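You operate a simulated robot arm through the tools that you are given. There is no shell and no other tool. Be economical: measure what you need, move in short steps, check, and stop when the job is done.

Carry out the task below with a simulated two-armed robot. There is one attempt and no reset: what you move stays moved.

TASK
Scrub the dried runs off the bath with the wetted green scourer.
Fine: wet it at the tap, turn the tap off and put the scourer back. What is to be rubbed or washed off counts as gone when no trace of it is left.
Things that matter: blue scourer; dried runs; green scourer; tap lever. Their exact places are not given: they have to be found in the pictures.

Only the result counts: the job must be done as asked and must still hold three seconds after the hand-in. Knocking over, shifting, dropping, spilling or breaking anything else fails it.

THE ROBOT
Two 7-joint arms with two-finger parallel grippers on one trunk, on a base that drives. Base frame: it is fixed to the floor where the robot stands at the start and does not move with it; the origin is under the middle of the robot, x ahead of it, y to its left, z up. Readings come in mm, degrees, newtons and seconds.
The left shoulder is at the start at [57, 182, 1164], the right one opposite. With the tool pointing down near the work surface each hand reaches from about 280 to 740 mm from the robot's upright axis, wherever it stands, measured 20 degrees to its own side. Places, roughly: dried runs [500, -600, 1100]; tap lever [900, -300, 1000]. Payload 3.91 kg a hand.
Tool frame (each hand has its own): the origin (TCP) lies between the finger pads and is the grasp point; the fingertips stand 30 mm ahead of it; z points along the fingers, y is the line along which they close. Largest opening 110 mm; finger width 20, thickness 10; the body of the gripper, 48 by 112 mm, starts 55 mm behind the TCP.
Orientation is that of the tool frame in the base frame, as a unit quaternion [x, y, z, w]. With the fingers straight down and closing along the base's y, the tool's x points along the base's -x, its y along +y and its z along -z.

THE INTERFACE
- The arms move only by the tool move_arm. It takes "left_commands", "right_commands" or both (then of equal length, played together; a hand with none holds still); each is a list of rows, each a list of 7 numbers: the turn, a rotation vector about the base's x, y, z in degrees, then the shift along the base's x, y, z in mm, then the opening, from 0 (shut) to 1 (fully open). In form: [[ax, ay, az, x, y, z, fingers], ...]. A call has 1 to 12 rows; each row is the pose to reach, as a shift and turn from the pose commanded when the call began. A row lasts 0.2 s, in which the tool goes at most 50 mm and 8.6 degrees; a call with a longer step from one row to the next is refused whole, and so is a gripper value outside its range. Where a pose cannot be reached the arm comes as near as it can. A force on the tool above 40 N (or 10 N above the force at the start of the call, whichever is more), or a blocked arm, ends the call early, and 0.2 s more pass. Each finger travels about 72 mm/s and halts on what it meets, pressing with about 45 N; the grip force reading is that of the motor and also rises with nothing between the fingers. The clock runs only during rows and for 0.2 s after the last one: add rows that repeat a pose to give the fingers time. It gives the time, the measured TCP pose, the force on the tool (base axes), the opening and the grip force at its end, in the units of the frame above (readings bear some noise), with the torque about the TCP (base axes, N m) and any sound that the robot's microphone picked up.
- Cameras (640 x 400 px; columns grow to the right, rows downward): "scene" is now at [189.6, -30.1, 1388.1]; the picture's right is [-0.32, -0.95, 0.00], its down [-0.25, 0.09, -0.96] and it looks along [0.91, -0.31, -0.26] (base axes); focal length 214 px, centre (320, 200). "left" rides on the left gripper at [72, -17, -103] in its tool frame; the picture's right is [0.23, 0.97, 0.00], its down [-0.76, 0.18, -0.62] and it looks along [-0.61, 0.14, 0.78] (tool axes); focal length 222 px, centre (320, 200). "right" rides on the right gripper at [72, 17, -103] in its tool frame; the picture's right is [-0.23, 0.97, 0.00], its down [-0.76, -0.18, -0.62] and it looks along [-0.61, -0.14, 0.78] (tool axes); focal length 222 px, centre (320, 200).
- capture(camera): a new picture of that camera. No time passes.
- slide_trunk(by): slides the trunk up (or, below 0, down) by that many mm; the arms and the scene camera ride with it, the base frame stays. It gives what a move gives, with no picture.
- base_move(legs): drives the robot by 1 to 6 legs, each [ahead, left, turn to the left] in mm, mm and degrees, along the robot's own axes; the way and the turn of a leg run together, so that a leg with both is an arc; at most 1500 mm and 180 degrees a leg. The arms and the cameras ride along, it lands a little off, and it stops where it bumps. It gives what a move gives.
- pan_tilt(pan, tilt): turns the head with the scene camera to pan (to the left, within 80 degrees either way) and tilt (down, from -29 to 69), counted from straight ahead of the robot. It gives what a move gives.
- pixel_to_xyz(camera, pixels): for up to 12 pixels [column, row] of the newest picture of that camera ("zoom" is the newest enlarged one), the place [x, y, z] in the base frame of the surface seen there, good to about 2 mm. No time passes.
- close_up(camera, box): a new picture of the part [left, top, right, bottom] of that camera's present view, enlarged. No time passes.
- sign_off(): hands the job in; it is judged then, once.

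Go step by step. Measure first, check grasps and placings, and put right what went wrong. The budget is 80 turns and 62 pictures, counting those below and the enlarged ones. Unless the task says otherwise, let go and move clear before handing in, and close with one line.

The tools are called as name(argument=value, ...) on one line, values as JSON. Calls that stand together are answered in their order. move_arm: Moves the arms, as the interface text tells. Its arguments: {"type":"object","properties":{"left_commands":{"type":"array"},"right_commands":{"type":"array"}},"required":[]} The other tools are called the same way: slide_trunk (by) slides the trunk up or down; base_move (legs) drives the base; pan_tilt (pan, tilt) turns the head that bears the scene camera; capture (camera) takes a picture; pixel_to_xyz (camera, pixels) gives the place of the surface under pixels of a picture; close_up (camera, box) takes an enlarged picture of a part of a camera's view; sign_off () hands the job in.

At the start:

```text
time: 0.0
left_eef_pos: [296.9, -40.4, 1351.7]
left_ee_rot: [-0.002, 1.0, 0.002, -0.001]
left_wrist_force: [16.5, -18.4, -1.9]
left_moment: [2.05, 1.74, 2.02]
left_width: 110.0
left_grasp_force: 0.1
right_eef_pos: [275.6, -416.1, 1251.3]
right_ee_rot: [0.0, 1.0, 0.001, 0.001]
right_wrist_force: [0.7, 0.6, 0.0]
right_moment: [-0.03, 0.01, -0.01]
right_width: 110.2
right_grasp_force: 0.1
trunk travel left (down, up): [-425.0, 89.0]
robot x, y, heading: [1.4, -0.9, 0.2]
head pan, tilt: [-39.8, 20.8]
```

scene: 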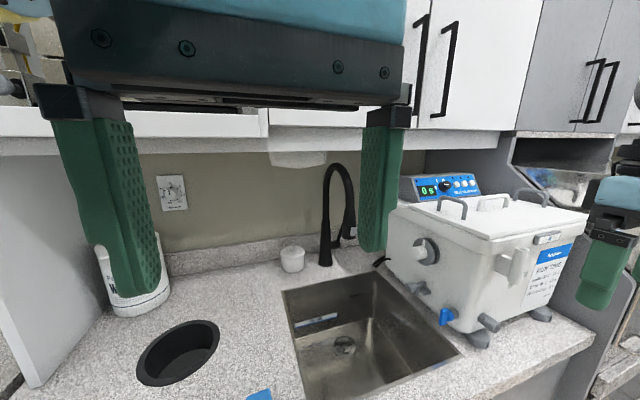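
right: 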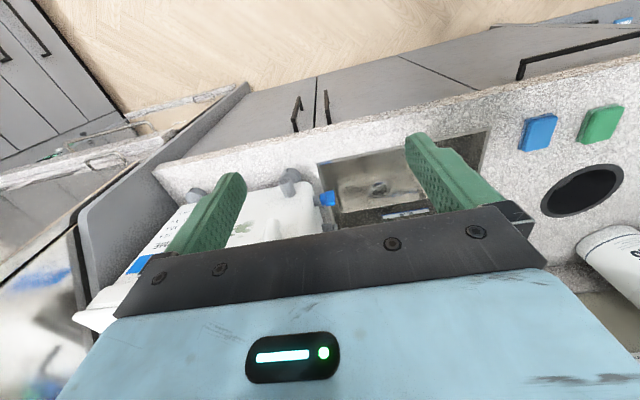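
left: 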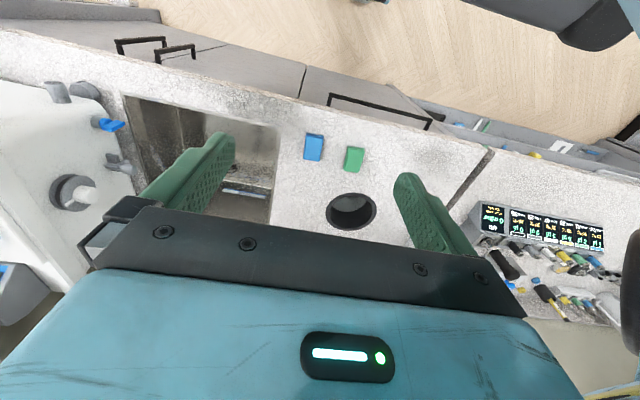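

The left picture shows the blue scourer near (314,147) and the green one near (354,159). The scene picture shows the tap at (335,215) and the white bath. I'll measure these points first.

pixel_to_xyz(camera="left", pixels=[[314, 147], [354, 159], [346, 149], [363, 150], [345, 170], [361, 171], [352, 210], [310, 190]])

pixel_to_xyz(camera="scene", pixels=[[326, 258], [338, 165], [352, 232], [345, 345], [400, 240], [545, 290], [470, 310], [285, 292], [460, 355], [380, 262], [444, 316], [485, 325]])

close_up(camera="scene", box=[280, 150, 600, 350])

close_up(camera="right", box=[80, 120, 400, 320])

```text
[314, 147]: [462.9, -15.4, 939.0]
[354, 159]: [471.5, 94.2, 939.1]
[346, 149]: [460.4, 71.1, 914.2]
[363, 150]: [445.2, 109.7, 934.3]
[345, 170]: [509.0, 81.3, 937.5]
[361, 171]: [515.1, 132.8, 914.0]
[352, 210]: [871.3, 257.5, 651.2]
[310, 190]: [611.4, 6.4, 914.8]
```

```text
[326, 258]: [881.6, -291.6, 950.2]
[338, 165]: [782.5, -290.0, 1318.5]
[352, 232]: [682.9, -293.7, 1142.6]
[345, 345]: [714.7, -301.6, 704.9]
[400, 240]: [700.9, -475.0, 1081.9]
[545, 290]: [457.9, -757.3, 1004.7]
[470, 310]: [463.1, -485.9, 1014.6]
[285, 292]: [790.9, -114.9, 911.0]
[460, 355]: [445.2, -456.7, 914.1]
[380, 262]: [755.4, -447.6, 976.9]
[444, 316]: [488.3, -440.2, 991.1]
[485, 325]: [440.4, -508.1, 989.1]
```

```text
2.00 times, centred on (440, 250) of scene
```

zoom: 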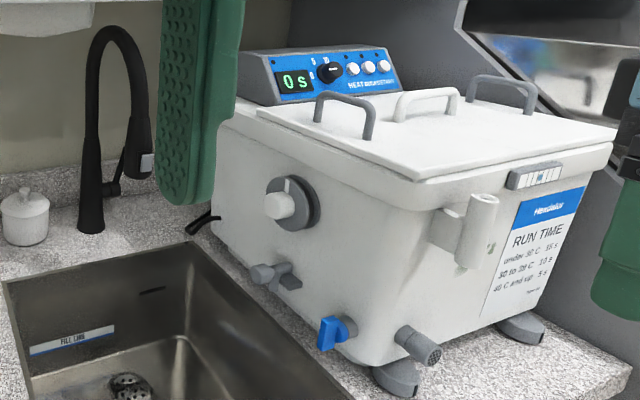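

```text
2.00 times, centred on (240, 220) of right
```

zoom: 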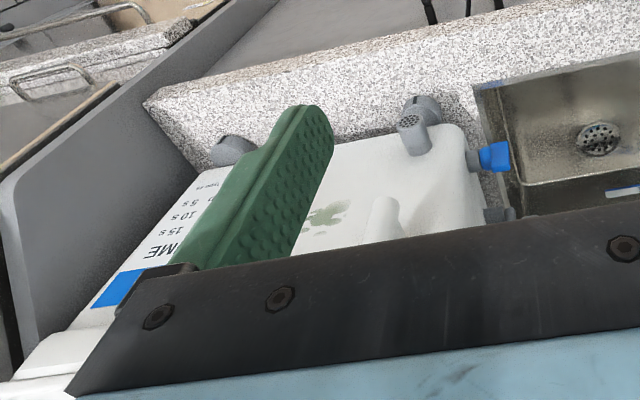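

The bath's front face carries a greenish stain at right-camera pixel (242,227). I'll measure it and move the left hand out of the scene view.

pixel_to_xyz(camera="zoom", pixels=[[325, 215], [345, 203], [310, 232], [385, 215], [440, 170], [415, 140], [230, 150], [250, 300], [300, 240]])

move_arm(left_commands=[[0, 0, 0, 0, 40, 0, 1], [0, 0, 0, 0, 80, 0, 1], [0, 0, 0, 0, 120, 0, 1], [0, 0, 0, 0, 160, 0, 1], [0, 0, 0, 0, 200, 0, 1], [0, 0, 0, 0, 240, 0, 1]])

capture(camera="scene")

```text
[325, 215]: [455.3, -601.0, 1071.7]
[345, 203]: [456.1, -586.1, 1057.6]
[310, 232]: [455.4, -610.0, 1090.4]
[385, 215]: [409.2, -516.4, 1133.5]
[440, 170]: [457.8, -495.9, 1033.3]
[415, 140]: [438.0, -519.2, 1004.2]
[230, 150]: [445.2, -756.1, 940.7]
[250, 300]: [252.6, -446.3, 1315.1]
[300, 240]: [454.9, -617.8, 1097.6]
```

```text
time: 0.4
left_eef_pos: [306.2, -12.3, 1343.5]
left_ee_rot: [-0.018, 1.0, 0.002, -0.007]
left_wrist_force: [0.5, 1.3, 0.0]
left_moment: [0.0, -0.01, -0.01]
left_width: 109.9
left_grasp_force: 0.1
right_eef_pos: [277.0, -413.2, 1252.4]
right_ee_rot: [0.0, 1.0, -0.001, -0.001]
right_wrist_force: [0.5, -0.3, 0.7]
right_moment: [-0.04, 0.0, -0.05]
right_width: 110.1
right_grasp_force: 0.2
trunk travel left (down, up): [-425.0, 89.0]
robot x, y, heading: [-1.0, 2.7, 0.1]
head pan, tilt: [-39.8, 20.8]
stopped in row 1 (left hand): the force on the tool passed its limit at 54 N (the readings are from after the stop); the commanded pose is now the measured one
```

```text
56 pictures are left
```

scene: 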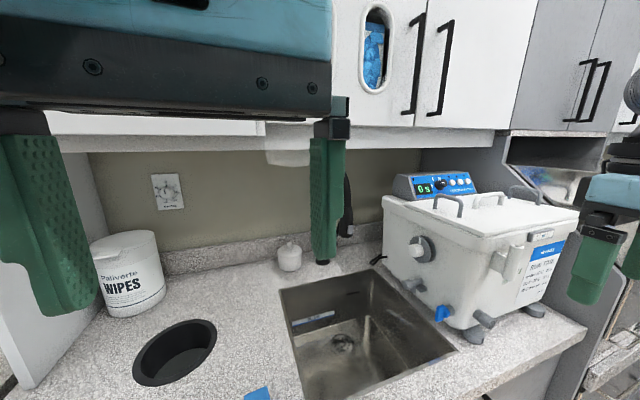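

The left hand was touching something, probably the robot's own head, and is now free. I'll move it forward and down, then left.

move_arm(left_commands=[[0, 0, 0, 30, 0, -20, 1], [0, 0, 0, 60, 15, -40, 1], [0, 0, 0, 70, 50, -50, 1], [0, 0, 0, 70, 90, -60, 1], [0, 0, 0, 70, 130, -60, 1], [0, 0, 0, 70, 170, -60, 1], [0, 0, 0, 70, 210, -60, 1], [0, 0, 0, 70, 250, -60, 1]])

capture(camera="scene")

capture(camera="left")

```text
time: 2.2
left_eef_pos: [370.2, 238.6, 1285.5]
left_ee_rot: [-0.015, 1.0, 0.001, -0.003]
left_wrist_force: [-0.2, 0.2, 0.2]
left_moment: [0.01, -0.01, -0.01]
left_width: 110.0
left_grasp_force: 0.1
right_eef_pos: [276.3, -415.1, 1252.0]
right_ee_rot: [0.001, 1.0, 0.0, 0.001]
right_wrist_force: [0.8, 0.2, -0.2]
right_moment: [0.01, -0.02, 0.02]
right_width: 110.5
right_grasp_force: 0.1
trunk travel left (down, up): [-425.0, 89.0]
robot x, y, heading: [0.5, 2.3, 0.3]
head pan, tilt: [-39.8, 20.8]
```

```text
55 pictures are left
```

scene: 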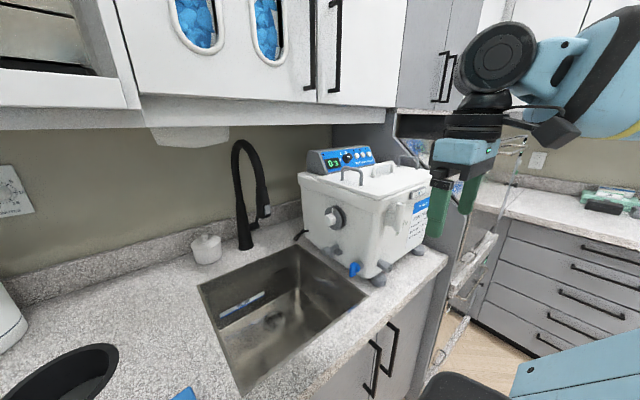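

```text
54 pictures are left
```

left: 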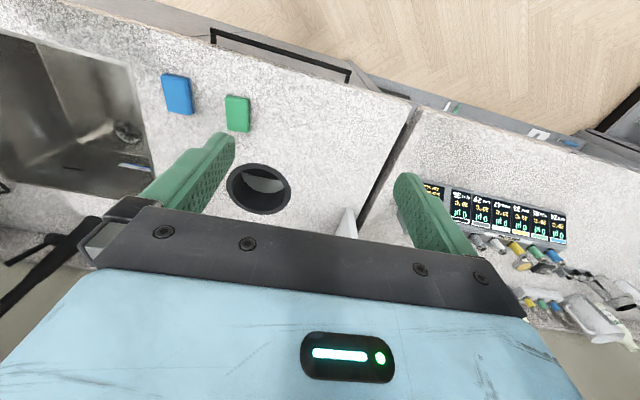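

The view is clear now. I'll zoom in on the tap and the bath.

close_up(camera="scene", box=[180, 130, 340, 270])

pixel_to_xyz(camera="zoom", pixels=[[260, 460], [340, 320], [300, 385]])

close_up(camera="scene", box=[290, 135, 450, 295])

pixel_to_xyz(camera="left", pixels=[[227, 97], [248, 98], [249, 128], [226, 128], [237, 112], [178, 92], [259, 185], [10, 262], [55, 235], [95, 230], [345, 215]])

```text
2.86 times, centred on (260, 200) of scene
```

zoom: 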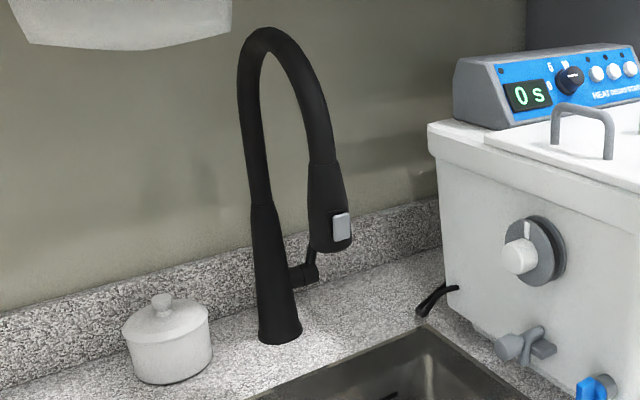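

```text
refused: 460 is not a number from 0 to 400
```

```text
2.50 times, centred on (370, 215) of scene
```

zoom: 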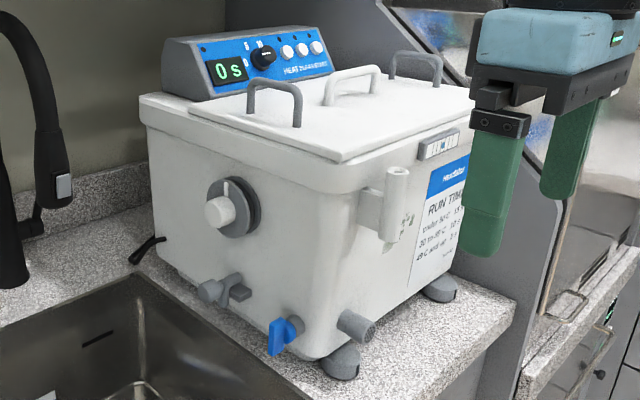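

```text
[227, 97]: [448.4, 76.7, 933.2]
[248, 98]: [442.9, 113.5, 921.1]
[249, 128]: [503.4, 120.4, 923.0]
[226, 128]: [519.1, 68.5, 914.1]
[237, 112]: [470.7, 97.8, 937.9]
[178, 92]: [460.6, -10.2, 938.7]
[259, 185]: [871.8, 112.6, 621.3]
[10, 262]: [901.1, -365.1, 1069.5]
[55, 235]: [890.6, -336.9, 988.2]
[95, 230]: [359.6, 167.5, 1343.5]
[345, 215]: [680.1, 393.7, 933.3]
```

The lever stands on the tap's right side, with its hub near (890,-337,988) and its tip near z 1069. Before driving nearer, I'll measure the counter front edge, the spray outlet and the bath.

pixel_to_xyz(camera="zoom", pixels=[[55, 205], [40, 212], [60, 185], [155, 240], [135, 258], [400, 220], [408, 238], [395, 205], [278, 335], [430, 345], [395, 60], [265, 100]])

pixel_to_xyz(camera="left", pixels=[[200, 50], [330, 90], [120, 30], [150, 180], [10, 30], [20, 190], [100, 60]])

close_up(camera="left", box=[0, 200, 110, 310])

pixel_to_xyz(camera="scene", pixels=[[265, 217], [262, 214], [254, 226], [260, 210], [258, 222], [245, 245], [300, 234], [264, 205], [238, 150]])

```text
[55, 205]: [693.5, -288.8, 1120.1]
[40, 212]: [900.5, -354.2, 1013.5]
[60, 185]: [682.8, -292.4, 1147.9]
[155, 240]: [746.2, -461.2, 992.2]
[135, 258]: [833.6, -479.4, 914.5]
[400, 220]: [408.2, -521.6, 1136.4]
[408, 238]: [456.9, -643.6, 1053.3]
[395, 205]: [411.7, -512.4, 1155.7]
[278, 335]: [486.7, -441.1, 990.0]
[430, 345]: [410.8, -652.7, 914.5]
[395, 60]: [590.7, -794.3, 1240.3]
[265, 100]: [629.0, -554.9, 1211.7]
```

```text
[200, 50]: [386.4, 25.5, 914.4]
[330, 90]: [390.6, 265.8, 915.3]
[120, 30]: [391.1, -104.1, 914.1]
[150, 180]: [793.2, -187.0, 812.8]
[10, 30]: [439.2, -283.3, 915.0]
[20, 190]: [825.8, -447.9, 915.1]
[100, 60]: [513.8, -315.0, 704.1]
```

```text
3.64 times, centred on (55, 255) of left
```

zoom: 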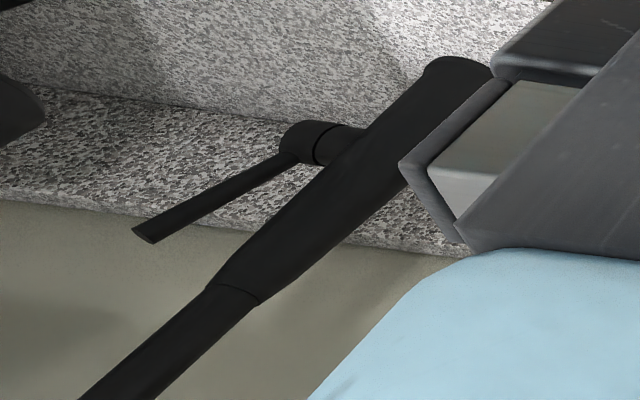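

```text
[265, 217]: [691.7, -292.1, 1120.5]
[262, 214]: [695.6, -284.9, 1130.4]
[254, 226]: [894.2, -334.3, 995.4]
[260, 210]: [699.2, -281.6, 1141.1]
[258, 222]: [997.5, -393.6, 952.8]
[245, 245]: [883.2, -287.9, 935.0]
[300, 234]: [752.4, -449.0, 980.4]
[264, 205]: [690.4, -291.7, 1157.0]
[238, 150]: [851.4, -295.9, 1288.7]
```

The lever rod is visible in the zoom from (295,155) to (145,235), and the spray outlet is around (697,-290,1105). I'll measure the lever, then lift the right hand before driving.

pixel_to_xyz(camera="zoom", pixels=[[148, 235], [170, 220], [200, 203], [240, 182], [280, 160], [300, 140], [345, 135], [325, 165]])

move_arm(right_commands=[[0, 0, 0, 0, 30, 25, 1], [0, 0, 0, 0, 60, 50, 1], [0, 0, 0, 0, 90, 50, 1]])

base_move(legs=[[0, -150, 0], [100, 0, 0]])

capture(camera="scene")

capture(camera="right")

```text
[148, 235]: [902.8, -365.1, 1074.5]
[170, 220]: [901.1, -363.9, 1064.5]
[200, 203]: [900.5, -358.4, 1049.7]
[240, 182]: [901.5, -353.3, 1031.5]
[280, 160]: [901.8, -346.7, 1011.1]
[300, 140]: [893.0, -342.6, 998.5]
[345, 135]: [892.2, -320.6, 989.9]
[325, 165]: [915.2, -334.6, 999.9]
```

```text
time: 3.0
left_eef_pos: [371.5, 236.1, 1284.4]
left_ee_rot: [-0.015, 1.0, 0.002, -0.002]
left_wrist_force: [-0.6, 0.3, 0.0]
left_moment: [-0.01, 0.02, 0.01]
left_width: 110.0
left_grasp_force: 0.0
right_eef_pos: [278.0, -324.9, 1301.2]
right_ee_rot: [0.0, 1.0, 0.0, 0.001]
right_wrist_force: [0.4, -0.6, -0.5]
right_moment: [0.0, 0.0, -0.01]
right_width: 109.9
right_grasp_force: 0.1
trunk travel left (down, up): [-425.0, 89.0]
robot x, y, heading: [0.9, -2.3, 0.0]
head pan, tilt: [-39.8, 20.8]
```

```text
time: 5.7
left_eef_pos: [469.6, 86.5, 1284.4]
left_ee_rot: [-0.015, 1.0, 0.002, -0.002]
left_wrist_force: [0.1, -0.2, -0.5]
left_moment: [-0.03, 0.03, -0.03]
left_width: 110.0
left_grasp_force: 0.1
right_eef_pos: [379.2, -473.0, 1302.3]
right_ee_rot: [0.0, 1.0, 0.001, 0.001]
right_wrist_force: [0.5, -0.3, 0.0]
right_moment: [-0.01, 0.01, 0.0]
right_width: 109.9
right_grasp_force: 0.2
trunk travel left (down, up): [-425.0, 89.0]
robot x, y, heading: [99.0, -149.1, -0.1]
head pan, tilt: [-39.8, 20.8]
```

```text
50 pictures are left
```

scene: 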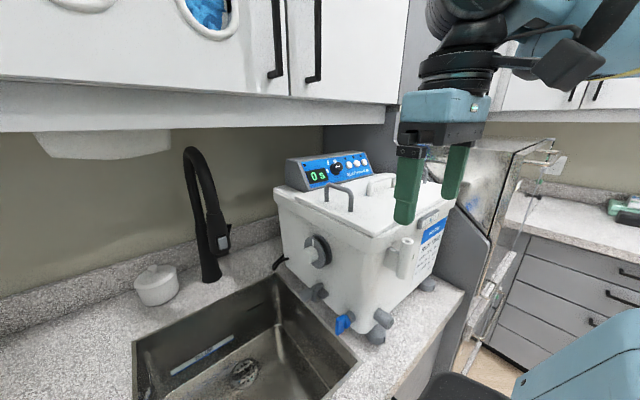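

```text
49 pictures are left
```

right: 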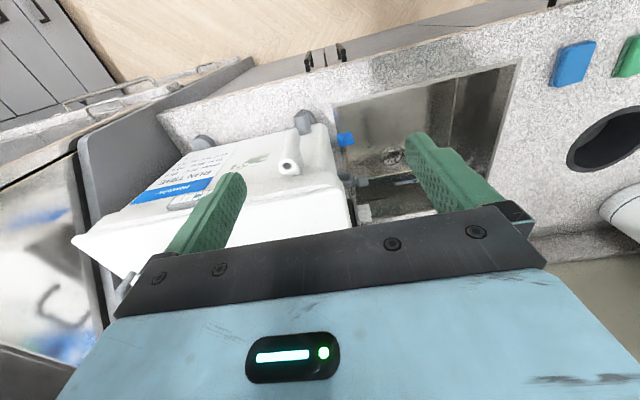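

The lever rod runs from (901,-347,1011) up to (902,-365,1075). I'll swing the right tool to horizontal (+x) and line it up at y -380.

move_arm(right_commands=[[0, -8.2, 0, 11, 8, -14, 1], [0, -16.4, 0, 22, 16, -28, 1], [0, -24.6, 0, 33, 24, -42, 1], [0, -32.8, 0, 44, 32, -56, 1], [0, -41, 0, 55, 40, -70, 1], [0, -49.2, 0, 66, 48, -84, 1], [0, -57.4, 0, 77, 56, -98, 1], [0, -65.6, 0, 88, 64, -112, 1], [0, -73.8, 0, 99, 72, -126, 0.8], [0, -82, 0, 110, 80, -140, 0.6], [0, -90, 0, 121, 88, -155, 0.5], [0, -90, 0, 121, 88, -155, 0.5]])

capture(camera="right")

capture(camera="scene")

```text
time: 7.0
left_eef_pos: [469.6, 86.2, 1284.8]
left_ee_rot: [-0.014, 1.0, 0.002, -0.003]
left_wrist_force: [1.4, 0.9, -0.6]
left_moment: [0.02, 0.04, -0.01]
left_width: 110.1
left_grasp_force: 0.1
right_eef_pos: [434.8, -433.2, 1233.8]
right_ee_rot: [0.005, 0.928, -0.005, 0.372]
right_wrist_force: [-29.0, 0.5, 10.5]
right_moment: [-0.75, 0.4, -1.61]
right_width: 109.1
right_grasp_force: 0.2
right hand out of reach, approached as far as the arm can: row 6
trunk travel left (down, up): [-425.0, 89.0]
robot x, y, heading: [102.3, -148.3, -0.0]
head pan, tilt: [-39.8, 20.8]
stopped in row 6 (right hand): the force on the tool passed its limit at 52 N (the readings are from after the stop); the commanded pose is now the measured one
```

```text
48 pictures are left
```

right: 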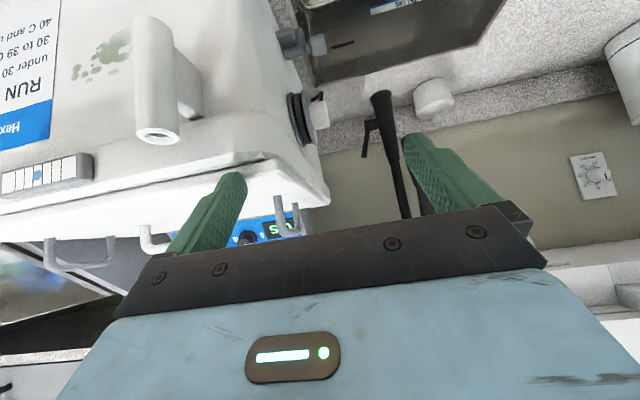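

```text
47 pictures are left
```

scene: 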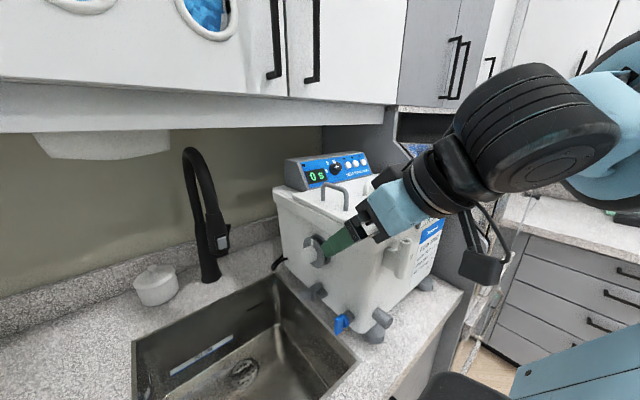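

The call stopped with -29 N along x. I'll check what lies near the fingertip by measuring the bath handle and the lid.

pixel_to_xyz(camera="right", pixels=[[232, 180], [280, 205], [297, 225], [150, 235], [158, 130], [45, 180], [240, 160], [315, 190], [372, 130], [412, 140], [320, 115], [245, 235]])

close_up(camera="scene", box=[260, 130, 500, 290])

```text
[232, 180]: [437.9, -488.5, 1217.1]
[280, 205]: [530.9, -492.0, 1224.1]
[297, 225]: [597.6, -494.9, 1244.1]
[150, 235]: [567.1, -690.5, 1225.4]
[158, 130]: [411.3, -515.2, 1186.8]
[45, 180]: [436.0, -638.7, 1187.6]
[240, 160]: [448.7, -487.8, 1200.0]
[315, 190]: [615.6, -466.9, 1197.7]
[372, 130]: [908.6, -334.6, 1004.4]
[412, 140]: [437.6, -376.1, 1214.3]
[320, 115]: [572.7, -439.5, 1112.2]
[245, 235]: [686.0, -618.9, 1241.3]
```

```text
2.50 times, centred on (380, 210) of scene
```

zoom: 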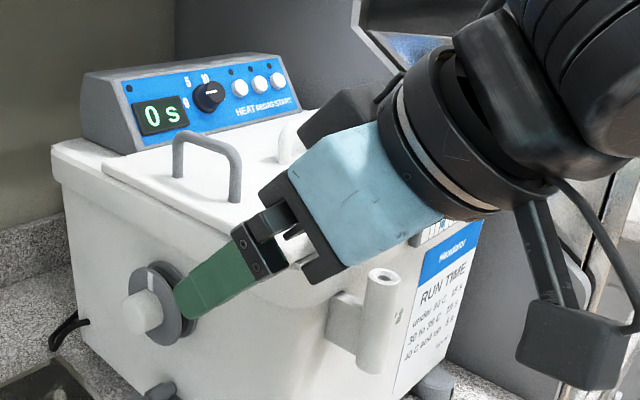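

The right fingertip at (448,-488,1200) met the bath's rim. I'll back off, shift left, and carry on turning there.

move_arm(right_commands=[[0, 0, 0, -30, 10, 10, 1], [0, 0, 0, -40, 45, 10, 0.8], [0, 0, 0, -40, 80, 0, 0.6], [0, 0, 0, -40, 100, -10, 0.5], [0, -8, 0, -20, 100, -30, 0.5], [0, -16, 0, 0, 100, -50, 0.5], [0, -24, 0, 20, 100, -70, 0.5], [0, -32, 0, 40, 100, -90, 0.5], [0, -40, 0, 50, 100, -110, 0.5], [0, -46, 0, 60, 100, -120, 0.5]])

capture(camera="right")

capture(camera="scene")

```text
time: 9.4
left_eef_pos: [441.5, 97.3, 1291.0]
left_ee_rot: [-0.01, 1.0, -0.004, 0.008]
left_wrist_force: [-0.1, 0.0, 0.4]
left_moment: [0.02, 0.0, 0.0]
left_width: 110.1
left_grasp_force: 0.1
right_eef_pos: [538.4, -286.9, 1126.1]
right_ee_rot: [0.005, 0.675, 0.0, 0.738]
right_wrist_force: [1.1, -1.3, -0.1]
right_moment: [0.02, 0.02, 0.0]
right_width: 54.8
right_grasp_force: 0.0
right hand out of reach, approached as far as the arm can: row 1, 2, 3, 4, 5, 6, 7, 8, 9, 10
trunk travel left (down, up): [-425.0, 89.0]
robot x, y, heading: [95.6, -151.0, -0.5]
head pan, tilt: [-39.8, 20.8]
stopped in row 10 (right hand): the arm was blocked; the commanded pose is now the measured one
```

```text
45 pictures are left
```

right: 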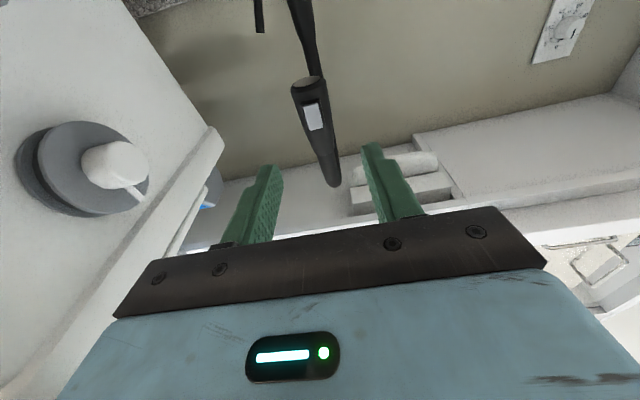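

```text
44 pictures are left
```

scene: 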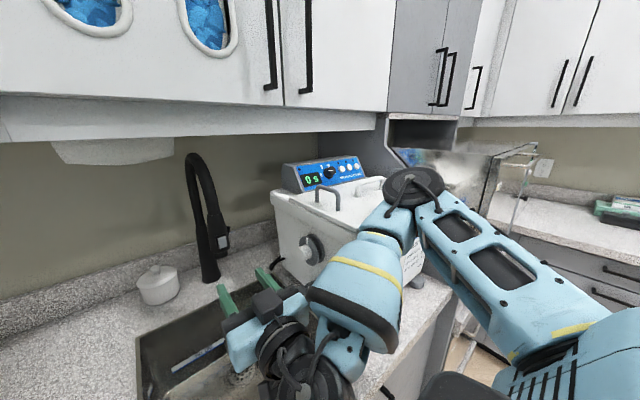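

The hand is now horizontal, but the elbow swung out ahead over the bath. I'll measure how near the elbow is to the bath and to the left arm.

pixel_to_xyz(camera="scene", pixels=[[415, 190], [385, 235], [405, 180], [375, 255], [440, 230], [330, 290], [265, 340], [350, 330], [390, 340]])

capture(camera="left")

```text
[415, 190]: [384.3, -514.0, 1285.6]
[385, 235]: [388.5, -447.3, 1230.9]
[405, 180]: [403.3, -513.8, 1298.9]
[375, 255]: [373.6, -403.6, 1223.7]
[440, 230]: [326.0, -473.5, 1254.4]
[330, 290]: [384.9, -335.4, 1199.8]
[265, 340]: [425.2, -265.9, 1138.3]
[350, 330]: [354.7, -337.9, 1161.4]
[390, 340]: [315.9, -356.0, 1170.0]
```

```text
43 pictures are left
```

left: 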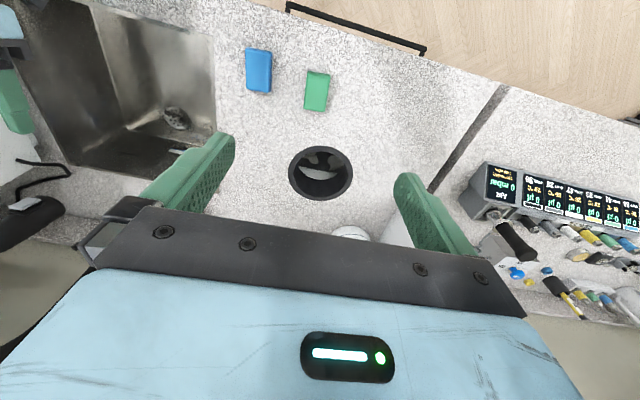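

The right elbow sits over the bath, so the left arm is the better choice because its elbow swings out over the sink. I'll move the left hand further left and fold the right hand back to tool-down.

move_arm(left_commands=[[0, 0, 0, 0, 40, 0, 1], [0, 0, 0, 0, 80, 0, 1], [0, 0, 0, 0, 110, 0, 1], [0, 0, 0, 0, 110, 0, 1], [0, 0, 0, 0, 110, 0, 1], [0, 0, 0, 0, 110, 0, 1], [0, 0, 0, 0, 110, 0, 1], [0, 0, 0, 0, 110, 0, 1], [0, 0, 0, 0, 110, 0, 1], [0, 0, 0, 0, 110, 0, 1], [0, 0, 0, 0, 110, 0, 1], [0, 0, 0, 0, 110, 0, 1]], right_commands=[[0, 0, 0, 0, 0, 5, 0.5], [0, 5, 0, -10, 0, 15, 0.5], [0, 12, 0, -20, 0, 30, 0.5], [0, 20, 0, -35, 0, 45, 0.5], [0, 28, 0, -50, 0, 65, 0.5], [0, 36, 0, -65, 0, 85, 0.5], [0, 44, 0, -80, -5, 105, 0.5], [0, 52, 0, -95, -10, 125, 0.5], [0, 60, 0, -110, -15, 140, 0.5], [0, 68, 0, -125, -20, 155, 0.5], [0, 76, 0, -140, -25, 165, 0.5], [0, 84, 0, -155, -30, 175, 0.5]])

capture(camera="scene")

```text
time: 12.0
left_eef_pos: [476.7, 190.0, 1276.9]
left_ee_rot: [-0.012, 1.0, 0.001, -0.002]
left_wrist_force: [-1.1, -0.3, 0.0]
left_moment: [0.0, 0.02, -0.03]
left_width: 110.0
left_grasp_force: 0.1
left hand out of reach, approached as far as the arm can: row 3, 4, 5, 6, 7, 8, 9, 10, 11, 12
right_eef_pos: [411.2, -330.0, 1277.5]
right_ee_rot: [0.005, 0.997, -0.005, 0.071]
right_wrist_force: [-0.2, 0.3, 0.5]
right_moment: [0.0, 0.01, 0.02]
right_width: 54.9
right_grasp_force: 0.1
right hand out of reach, approached as far as the arm can: row 2, 3, 4, 5, 6
trunk travel left (down, up): [-425.0, 89.0]
robot x, y, heading: [94.3, -154.0, -0.3]
head pan, tilt: [-39.8, 20.8]
```

```text
42 pictures are left
```

scene: 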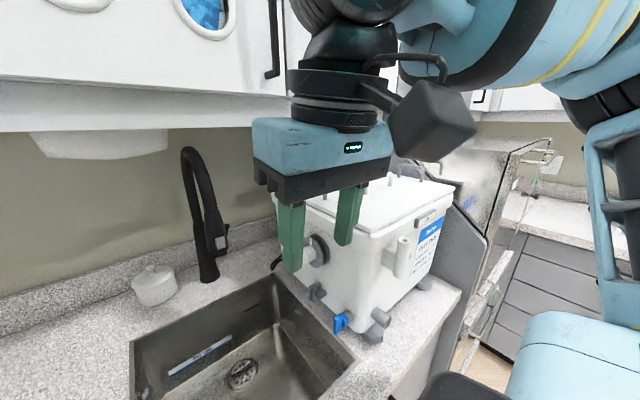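

The right hand is back tool-down. I'll tuck it closer to the trunk and drive right so the left shoulder faces the tap.

move_arm(right_commands=[[0, 6, 0, -30, -20, -5, 0.5], [0, 8, 0, -60, -45, -10, 0.5], [0, 8, 0, -90, -70, -15, 0.5], [0, 8, 0, -110, -90, -20, 0.5]])

base_move(legs=[[0, -230, 0]])

pan_tilt(pan=-10, tilt=25)

capture(camera="scene")

```text
time: 13.0
left_eef_pos: [476.0, 188.5, 1276.0]
left_ee_rot: [-0.012, 1.0, 0.001, -0.003]
left_wrist_force: [-0.8, 0.1, 0.4]
left_moment: [0.03, 0.0, 0.0]
left_width: 110.0
left_grasp_force: 0.0
right_eef_pos: [302.2, -423.0, 1255.9]
right_ee_rot: [0.005, 1.0, -0.006, 0.003]
right_wrist_force: [-0.8, 0.3, 0.2]
right_moment: [0.03, 0.02, 0.0]
right_width: 55.0
right_grasp_force: 0.0
trunk travel left (down, up): [-425.0, 89.0]
robot x, y, heading: [98.1, -149.7, 0.1]
head pan, tilt: [-39.8, 20.8]
```

```text
time: 15.6
left_eef_pos: [475.8, -38.1, 1276.1]
left_ee_rot: [-0.011, 1.0, 0.001, -0.002]
left_wrist_force: [0.3, -0.7, -0.8]
left_moment: [-0.01, 0.03, 0.01]
left_width: 109.7
left_grasp_force: 0.0
right_eef_pos: [299.8, -650.3, 1255.5]
right_ee_rot: [0.005, 1.0, -0.006, 0.002]
right_wrist_force: [-0.7, 0.7, -0.5]
right_moment: [0.0, -0.02, -0.04]
right_width: 55.2
right_grasp_force: 0.1
trunk travel left (down, up): [-425.0, 89.0]
robot x, y, heading: [99.7, -375.3, -0.6]
head pan, tilt: [-39.8, 20.8]
```

```text
time: 16.6
left_eef_pos: [474.8, -37.9, 1275.4]
left_ee_rot: [-0.011, 1.0, 0.001, -0.003]
left_wrist_force: [0.0, -0.1, 0.6]
left_moment: [0.0, 0.03, 0.0]
left_width: 110.0
left_grasp_force: 0.1
right_eef_pos: [299.9, -650.7, 1255.0]
right_ee_rot: [0.006, 1.0, -0.006, 0.002]
right_wrist_force: [0.4, 0.8, 0.5]
right_moment: [0.0, -0.02, 0.01]
right_width: 54.9
right_grasp_force: 0.1
trunk travel left (down, up): [-425.0, 89.0]
robot x, y, heading: [97.6, -381.1, -0.4]
head pan, tilt: [-10.0, 25.0]
```

```text
41 pictures are left
```

scene: 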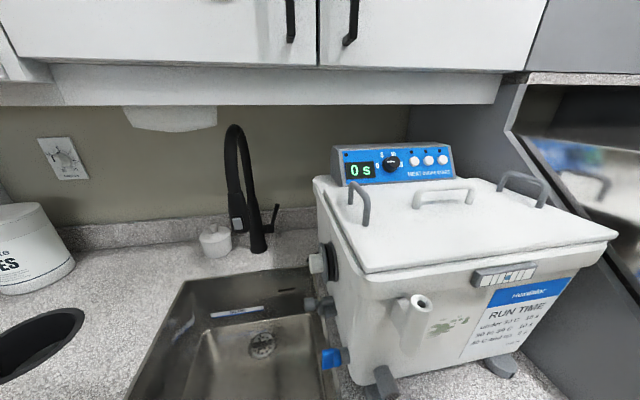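

Good view: the lever sits at (275,212) and the stain at (448,325). I'll measure the dial and side fittings of the bath for clearance, and look at the stain up close.

pixel_to_xyz(camera="scene", pixels=[[312, 262], [330, 262], [308, 303], [330, 358], [276, 208], [268, 228], [240, 225], [238, 200], [258, 240], [340, 180], [322, 200], [440, 60]])

close_up(camera="scene", box=[380, 270, 580, 395])

pixel_to_xyz(camera="zoom", pixels=[[160, 190], [250, 150], [200, 175], [230, 200], [90, 80], [130, 100], [60, 130], [280, 200], [150, 160], [270, 140]])

```text
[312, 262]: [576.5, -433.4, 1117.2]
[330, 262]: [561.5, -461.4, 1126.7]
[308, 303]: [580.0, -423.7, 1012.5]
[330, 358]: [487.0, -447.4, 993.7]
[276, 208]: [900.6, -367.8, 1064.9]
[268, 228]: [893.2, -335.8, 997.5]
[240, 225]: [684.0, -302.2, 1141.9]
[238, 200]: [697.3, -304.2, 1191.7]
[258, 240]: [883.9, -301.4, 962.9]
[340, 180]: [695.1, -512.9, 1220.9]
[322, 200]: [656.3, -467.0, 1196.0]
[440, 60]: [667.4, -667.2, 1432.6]
```

```text
3.20 times, centred on (480, 332) of scene
```

zoom: 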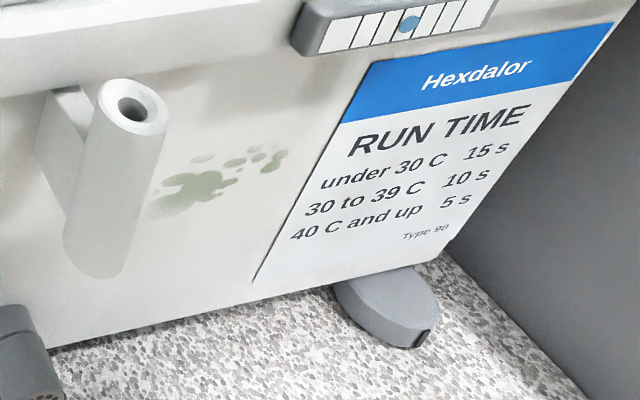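

```text
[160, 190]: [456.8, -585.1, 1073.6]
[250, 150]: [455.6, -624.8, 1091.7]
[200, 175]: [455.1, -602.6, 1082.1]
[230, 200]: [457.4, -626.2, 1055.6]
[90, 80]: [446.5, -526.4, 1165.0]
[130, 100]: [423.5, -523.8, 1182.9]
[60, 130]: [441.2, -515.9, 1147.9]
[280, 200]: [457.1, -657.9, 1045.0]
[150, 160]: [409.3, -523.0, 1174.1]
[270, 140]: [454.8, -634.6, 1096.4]
```

The rod at z 1040 is near y -357, and the dial reaches y -433. I'll turn the left tool to horizontal over the sink, below the spray head.

move_arm(left_commands=[[0, -7, 0, 5, -8, -25, 1], [0, -15, 0, 12, -20, -50, 1], [0, -23, 0, 22, -34, -75, 1], [0, -31, 0, 32, -48, -100, 1], [0, -39, 0, 44, -62, -120, 1], [0, -47, 0, 56, -76, -140, 1], [0, -55, 0, 68, -90, -160, 0.9], [0, -63, 0, 80, -104, -180, 0.8], [0, -71, 0, 92, -120, -200, 0.7], [0, -79, 0, 104, -136, -215, 0.6], [0, -86, 0, 116, -150, -228, 0.5], [0, -90, 0, 125, -162, -235, 0.5]])

capture(camera="scene")

```text
time: 19.2
left_eef_pos: [580.5, -221.5, 1067.9]
left_ee_rot: [-0.023, 0.835, -0.053, 0.547]
left_wrist_force: [0.1, -0.1, 0.1]
left_moment: [0.03, 0.0, 0.04]
left_width: 55.1
left_grasp_force: 0.0
left hand out of reach, approached as far as the arm can: row 7, 8, 9, 10, 11, 12
right_eef_pos: [302.4, -654.6, 1254.4]
right_ee_rot: [0.006, 1.0, -0.005, 0.002]
right_wrist_force: [0.4, -0.3, 0.0]
right_moment: [0.06, 0.03, -0.02]
right_width: 55.2
right_grasp_force: 0.1
trunk travel left (down, up): [-425.0, 89.0]
robot x, y, heading: [94.8, -374.8, -0.5]
head pan, tilt: [-10.0, 25.0]
```

```text
39 pictures are left
```

scene: 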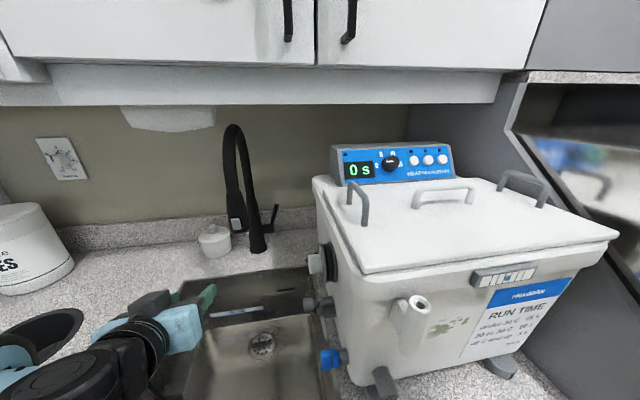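

Pitch stopped at about 24° below level. I'll move forward along the lane and level the tool as reach allows.

move_arm(left_commands=[[0, -4, 0, 10, -25, -5, 0.5], [0, -8, 0, 20, -50, -10, 0.5], [0, -12, 0, 30, -75, -15, 0.5], [0, -16, 0, 40, -100, -20, 0.5], [0, -20, 0, 60, -125, -25, 0.5], [0, -24, 0, 85, -138, -28, 0.5], [0, -24, 0, 115, -138, -28, 0.5]])

capture(camera="scene")

capture(camera="left")

```text
time: 20.8
left_eef_pos: [694.9, -357.4, 1042.2]
left_ee_rot: [-0.011, 0.703, -0.059, 0.708]
left_wrist_force: [-0.3, 0.0, 0.9]
left_moment: [0.02, -0.02, -0.01]
left_width: 54.9
left_grasp_force: 0.1
right_eef_pos: [300.3, -649.2, 1256.2]
right_ee_rot: [0.007, 1.0, -0.006, 0.002]
right_wrist_force: [-0.4, -0.6, -0.1]
right_moment: [-0.01, 0.03, 0.01]
right_width: 54.7
right_grasp_force: 0.1
trunk travel left (down, up): [-425.0, 89.0]
robot x, y, heading: [96.9, -379.1, -0.2]
head pan, tilt: [-10.0, 25.0]
```

```text
38 pictures are left
```

scene: 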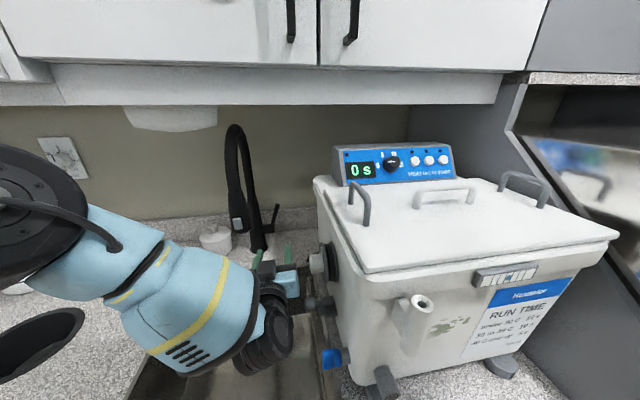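

```text
37 pictures are left
```

left: 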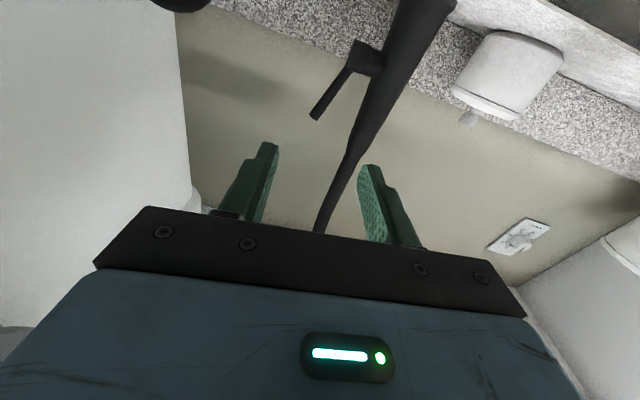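

The tool is level at (695,-357,1042) and the rod is dead ahead, in line between the fingers. I'll go forward to straddle it.

move_arm(left_commands=[[0, 0, 0, 35, 0, 0, 0.5], [0, 0, 0, 70, 0, 0, 0.5], [0, 0, 0, 105, 0, 0, 0.5], [0, 0, 0, 135, 0, 0, 0.5]])

capture(camera="left")

close_up(camera="scene", box=[200, 170, 360, 330])

```text
time: 21.8
left_eef_pos: [827.5, -371.5, 1050.2]
left_ee_rot: [-0.015, 0.707, -0.055, 0.705]
left_wrist_force: [0.6, 0.5, 0.2]
left_moment: [-0.01, 0.01, -0.01]
left_width: 55.2
left_grasp_force: 0.0
left hand out of reach, approached as far as the arm can: row 2, 3, 4
right_eef_pos: [299.9, -649.1, 1255.1]
right_ee_rot: [0.006, 1.0, -0.006, 0.003]
right_wrist_force: [1.1, -0.3, -0.1]
right_moment: [0.01, 0.01, 0.02]
right_width: 55.2
right_grasp_force: 0.0
trunk travel left (down, up): [-425.0, 89.0]
robot x, y, heading: [91.7, -374.4, -0.3]
head pan, tilt: [-10.0, 25.0]
```

```text
36 pictures are left
```

left: 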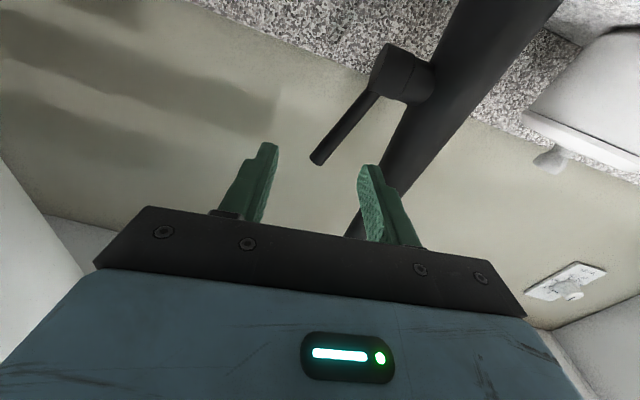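

```text
2.50 times, centred on (280, 250) of scene
```

zoom: 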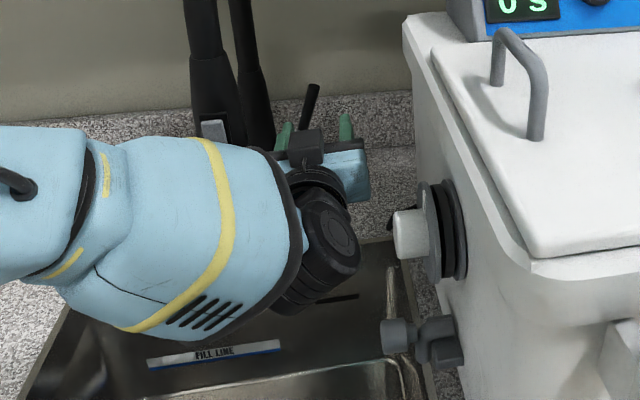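

The arm is at its reach limit at x 827. I'll check the forearm's height against the spray head before creeping the base forward.

pixel_to_xyz(camera="zoom", pixels=[[215, 128], [205, 145], [150, 140], [250, 160], [300, 140], [280, 230], [100, 150], [345, 160], [310, 90], [130, 250]])

```text
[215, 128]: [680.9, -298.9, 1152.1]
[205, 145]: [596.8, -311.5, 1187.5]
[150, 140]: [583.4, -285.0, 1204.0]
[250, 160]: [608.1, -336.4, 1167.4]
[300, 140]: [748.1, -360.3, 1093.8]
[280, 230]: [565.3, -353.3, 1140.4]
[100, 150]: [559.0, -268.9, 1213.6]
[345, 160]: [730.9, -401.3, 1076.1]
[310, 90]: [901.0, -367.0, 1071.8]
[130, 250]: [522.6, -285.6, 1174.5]
```

The forearm at (600,-311,1187) would meet the spray head if I drove forward like this. I'll retreat, raise the hand, then lower the trunk and shift right so the forearm comes in low and straight.

move_arm(left_commands=[[0, 0, 0, -40, 0, -5, 0.5], [0, 0, 0, -80, 5, -8, 0.5], [0, 0, 0, -120, 10, -8, 0.5], [0, 0, 0, -160, 15, -8, 0.5], [0, 0, 0, -200, 30, -8, 0.5], [0, 0, 0, -225, 70, 0, 0.5], [0, 0, 0, -230, 90, 30, 0.5], [0, 0, 0, -235, 110, 60, 0.5], [0, 0, 0, -235, 120, 90, 0.5], [0, 0, 0, -235, 120, 110, 0.5]], right_commands=[[0, 0, 0, 0, 0, 0, 0.5], [0, 0, 0, 0, 10, 0, 0.5], [0, 0, 0, 0, 20, 0, 0.5], [0, 0, 0, 0, 30, 0, 0.5], [0, 0, 0, 0, 40, 0, 0.5], [0, 0, 0, 0, 50, 0, 0.5], [0, 0, 0, 0, 60, 0, 0.5], [0, 0, 0, 0, 60, 0, 0.5], [0, 0, 0, 0, 60, 0, 0.5], [0, 0, 0, 0, 60, 0, 0.5]])

capture(camera="scene")

```text
time: 24.0
left_eef_pos: [590.4, -249.6, 1159.8]
left_ee_rot: [-0.01, 0.704, -0.058, 0.708]
left_wrist_force: [1.2, 0.4, 0.2]
left_moment: [-0.01, 0.02, -0.02]
left_width: 55.1
left_grasp_force: 0.1
left hand out of reach, approached as far as the arm can: row 8
right_eef_pos: [300.5, -589.5, 1255.2]
right_ee_rot: [0.007, 1.0, -0.006, 0.002]
right_wrist_force: [0.6, -0.8, 0.0]
right_moment: [0.0, 0.02, -0.01]
right_width: 55.1
right_grasp_force: 0.0
trunk travel left (down, up): [-425.0, 89.0]
robot x, y, heading: [92.4, -377.0, -0.6]
head pan, tilt: [-10.0, 25.0]
```

```text
34 pictures are left
```

scene: 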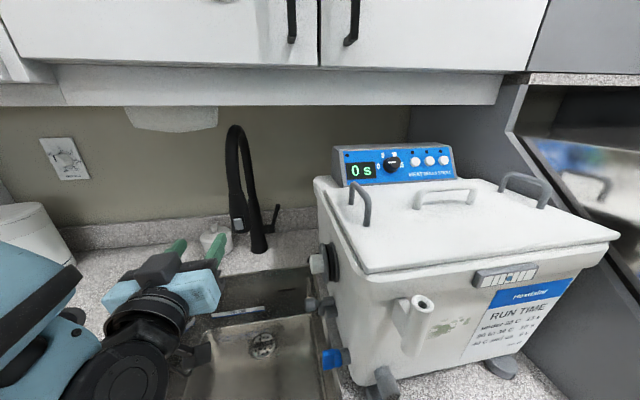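

The hand is clear at (590,-250,1160). I'll lower the trunk 120 mm and shift the base right 90 mm and forward 60 mm.

slide_trunk(by=-120)

base_move(legs=[[0, -95, 0.5], [60, 0, 0]])

capture(camera="scene")

```text
time: 25.5
left_eef_pos: [597.7, -252.0, 1024.9]
left_ee_rot: [-0.011, 0.718, -0.058, 0.694]
left_wrist_force: [-0.7, -0.5, 0.8]
left_moment: [0.02, 0.02, 0.0]
left_width: 55.3
left_grasp_force: 0.0
right_eef_pos: [305.2, -590.2, 1138.5]
right_ee_rot: [0.016, 1.0, 0.01, -0.006]
right_wrist_force: [-0.9, 0.3, 0.5]
right_moment: [0.0, -0.03, 0.01]
right_width: 54.6
right_grasp_force: 0.0
trunk travel left (down, up): [-305.0, 209.0]
robot x, y, heading: [98.8, -378.6, -0.2]
head pan, tilt: [-10.0, 25.0]
```

```text
time: 27.5
left_eef_pos: [656.5, -340.1, 1024.3]
left_ee_rot: [-0.015, 0.718, -0.054, 0.694]
left_wrist_force: [-0.1, -0.3, -0.6]
left_moment: [0.0, -0.01, 0.0]
left_width: 54.8
left_grasp_force: 0.1
right_eef_pos: [368.2, -685.3, 1135.5]
right_ee_rot: [0.011, 1.0, 0.008, -0.006]
right_wrist_force: [-0.5, -0.2, -0.6]
right_moment: [0.01, 0.02, 0.01]
right_width: 54.8
right_grasp_force: 0.1
trunk travel left (down, up): [-305.0, 209.0]
robot x, y, heading: [154.8, -470.2, 0.0]
head pan, tilt: [-10.0, 25.0]
```

```text
33 pictures are left
```

scene: 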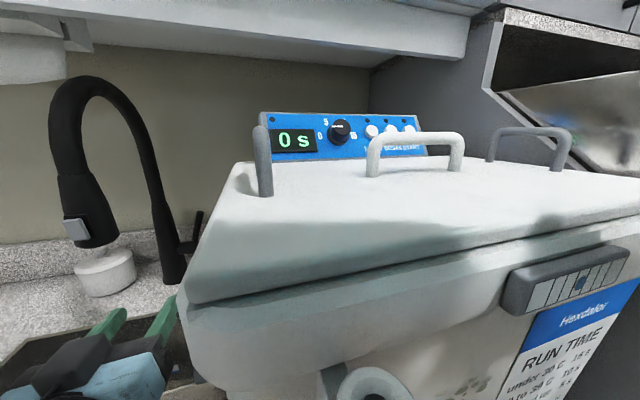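

The hand is at (656,-340,1024), and the base is now at (155,-470). I'll go to the lane and forward, then check the forearm.

pan_tilt(pan=15, tilt=25)

move_arm(left_commands=[[0, -2, 0, 20, -12, 8, 0.5], [0, -2, 0, 40, -20, 15, 0.5], [0, -2, 0, 70, -20, 17, 0.5], [0, -2, 0, 100, -20, 17, 0.5], [0, -2, 0, 130, -20, 17, 0.5]])

capture(camera="scene")

```text
time: 28.4
left_eef_pos: [655.1, -340.6, 1024.9]
left_ee_rot: [-0.016, 0.718, -0.055, 0.694]
left_wrist_force: [0.7, 0.0, 0.2]
left_moment: [0.01, 0.0, 0.02]
left_width: 55.0
left_grasp_force: 0.1
right_eef_pos: [369.2, -685.9, 1135.4]
right_ee_rot: [0.014, 1.0, 0.006, -0.007]
right_wrist_force: [51.6, -3.1, -45.3]
right_moment: [-2.23, 4.32, -2.74]
right_width: 55.2
right_grasp_force: 0.1
trunk travel left (down, up): [-305.0, 209.0]
robot x, y, heading: [154.4, -472.4, -0.0]
head pan, tilt: [15.0, 25.0]
```

```text
time: 29.6
left_eef_pos: [787.7, -366.9, 1036.7]
left_ee_rot: [-0.018, 0.707, -0.051, 0.705]
left_wrist_force: [0.4, -0.7, 0.6]
left_moment: [0.0, 0.02, 0.01]
left_width: 55.5
left_grasp_force: 0.0
left hand out of reach, approached as far as the arm can: row 5
right_eef_pos: [368.8, -687.9, 1137.0]
right_ee_rot: [0.014, 1.0, 0.007, -0.007]
right_wrist_force: [52.5, -8.9, -42.5]
right_moment: [-1.41, 4.53, -2.67]
right_width: 55.2
right_grasp_force: 0.0
trunk travel left (down, up): [-305.0, 209.0]
robot x, y, heading: [156.3, -472.0, 0.0]
head pan, tilt: [15.0, 25.0]
```

```text
32 pictures are left
```

scene: 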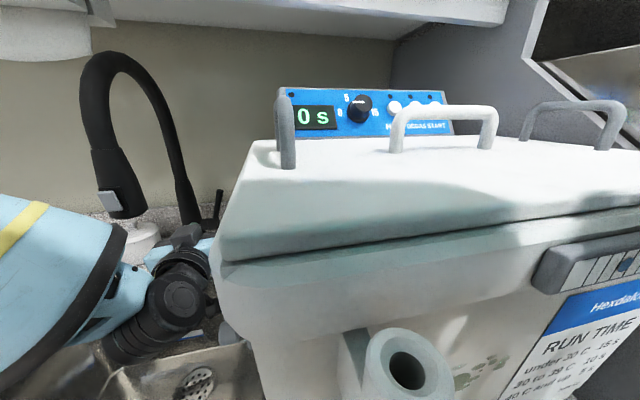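

Turning the head pressed it against the right hand, which reads 52 N. I'll turn it back, then measure the forearm against the spray head at (120,195).

pixel_to_xyz(camera="scene", pixels=[[115, 230], [95, 225], [60, 210], [110, 265], [185, 235], [130, 215], [115, 160], [218, 195]])

pan_tilt(pan=-10, tilt=25)

```text
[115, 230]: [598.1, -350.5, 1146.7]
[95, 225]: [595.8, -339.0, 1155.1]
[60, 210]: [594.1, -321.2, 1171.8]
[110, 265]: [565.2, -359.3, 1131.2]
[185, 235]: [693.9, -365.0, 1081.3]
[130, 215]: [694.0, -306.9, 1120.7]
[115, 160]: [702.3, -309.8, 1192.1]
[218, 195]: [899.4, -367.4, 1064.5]
```

```text
time: 30.5
left_eef_pos: [787.4, -364.2, 1038.1]
left_ee_rot: [-0.017, 0.707, -0.052, 0.705]
left_wrist_force: [-0.2, -0.2, -0.4]
left_moment: [-0.01, -0.01, 0.02]
left_width: 54.9
left_grasp_force: 0.0
right_eef_pos: [368.1, -685.3, 1136.8]
right_ee_rot: [0.012, 1.0, 0.006, -0.006]
right_wrist_force: [35.0, -33.6, -38.3]
right_moment: [1.4, 2.8, -1.17]
right_width: 55.0
right_grasp_force: 0.0
trunk travel left (down, up): [-305.0, 209.0]
robot x, y, heading: [154.6, -467.7, -0.2]
head pan, tilt: [-10.0, 25.0]
```

The right hand still reads about 50 N, so I need to see what it touches. I'll look from both cameras.

capture(camera="right")

capture(camera="scene")

pixel_to_xyz(camera="scene", pixels=[[300, 60], [300, 20], [420, 55], [150, 40], [460, 60], [30, 60], [230, 90], [350, 150], [520, 140]])

```text
31 pictures are left
```

right: 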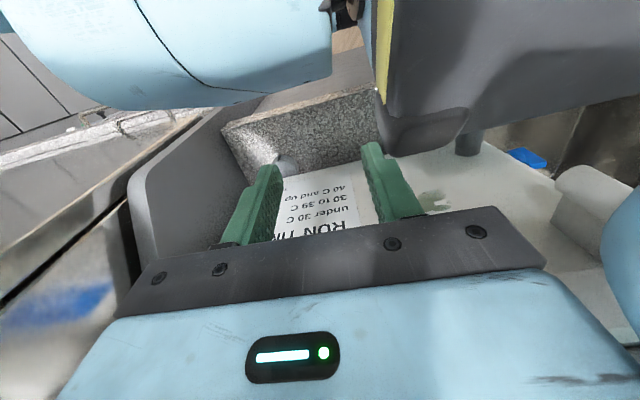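

```text
30 pictures are left
```

scene: 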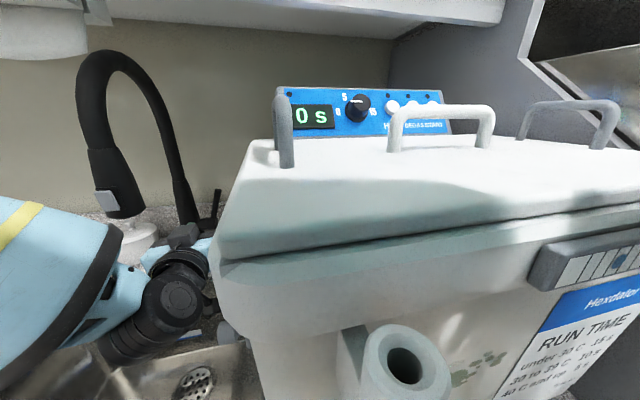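

```text
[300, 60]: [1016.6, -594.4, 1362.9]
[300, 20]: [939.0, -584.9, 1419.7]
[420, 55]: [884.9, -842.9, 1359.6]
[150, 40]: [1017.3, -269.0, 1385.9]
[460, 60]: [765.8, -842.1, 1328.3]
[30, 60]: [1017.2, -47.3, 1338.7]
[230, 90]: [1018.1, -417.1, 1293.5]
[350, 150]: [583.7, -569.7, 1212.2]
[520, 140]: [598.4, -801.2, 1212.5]
```

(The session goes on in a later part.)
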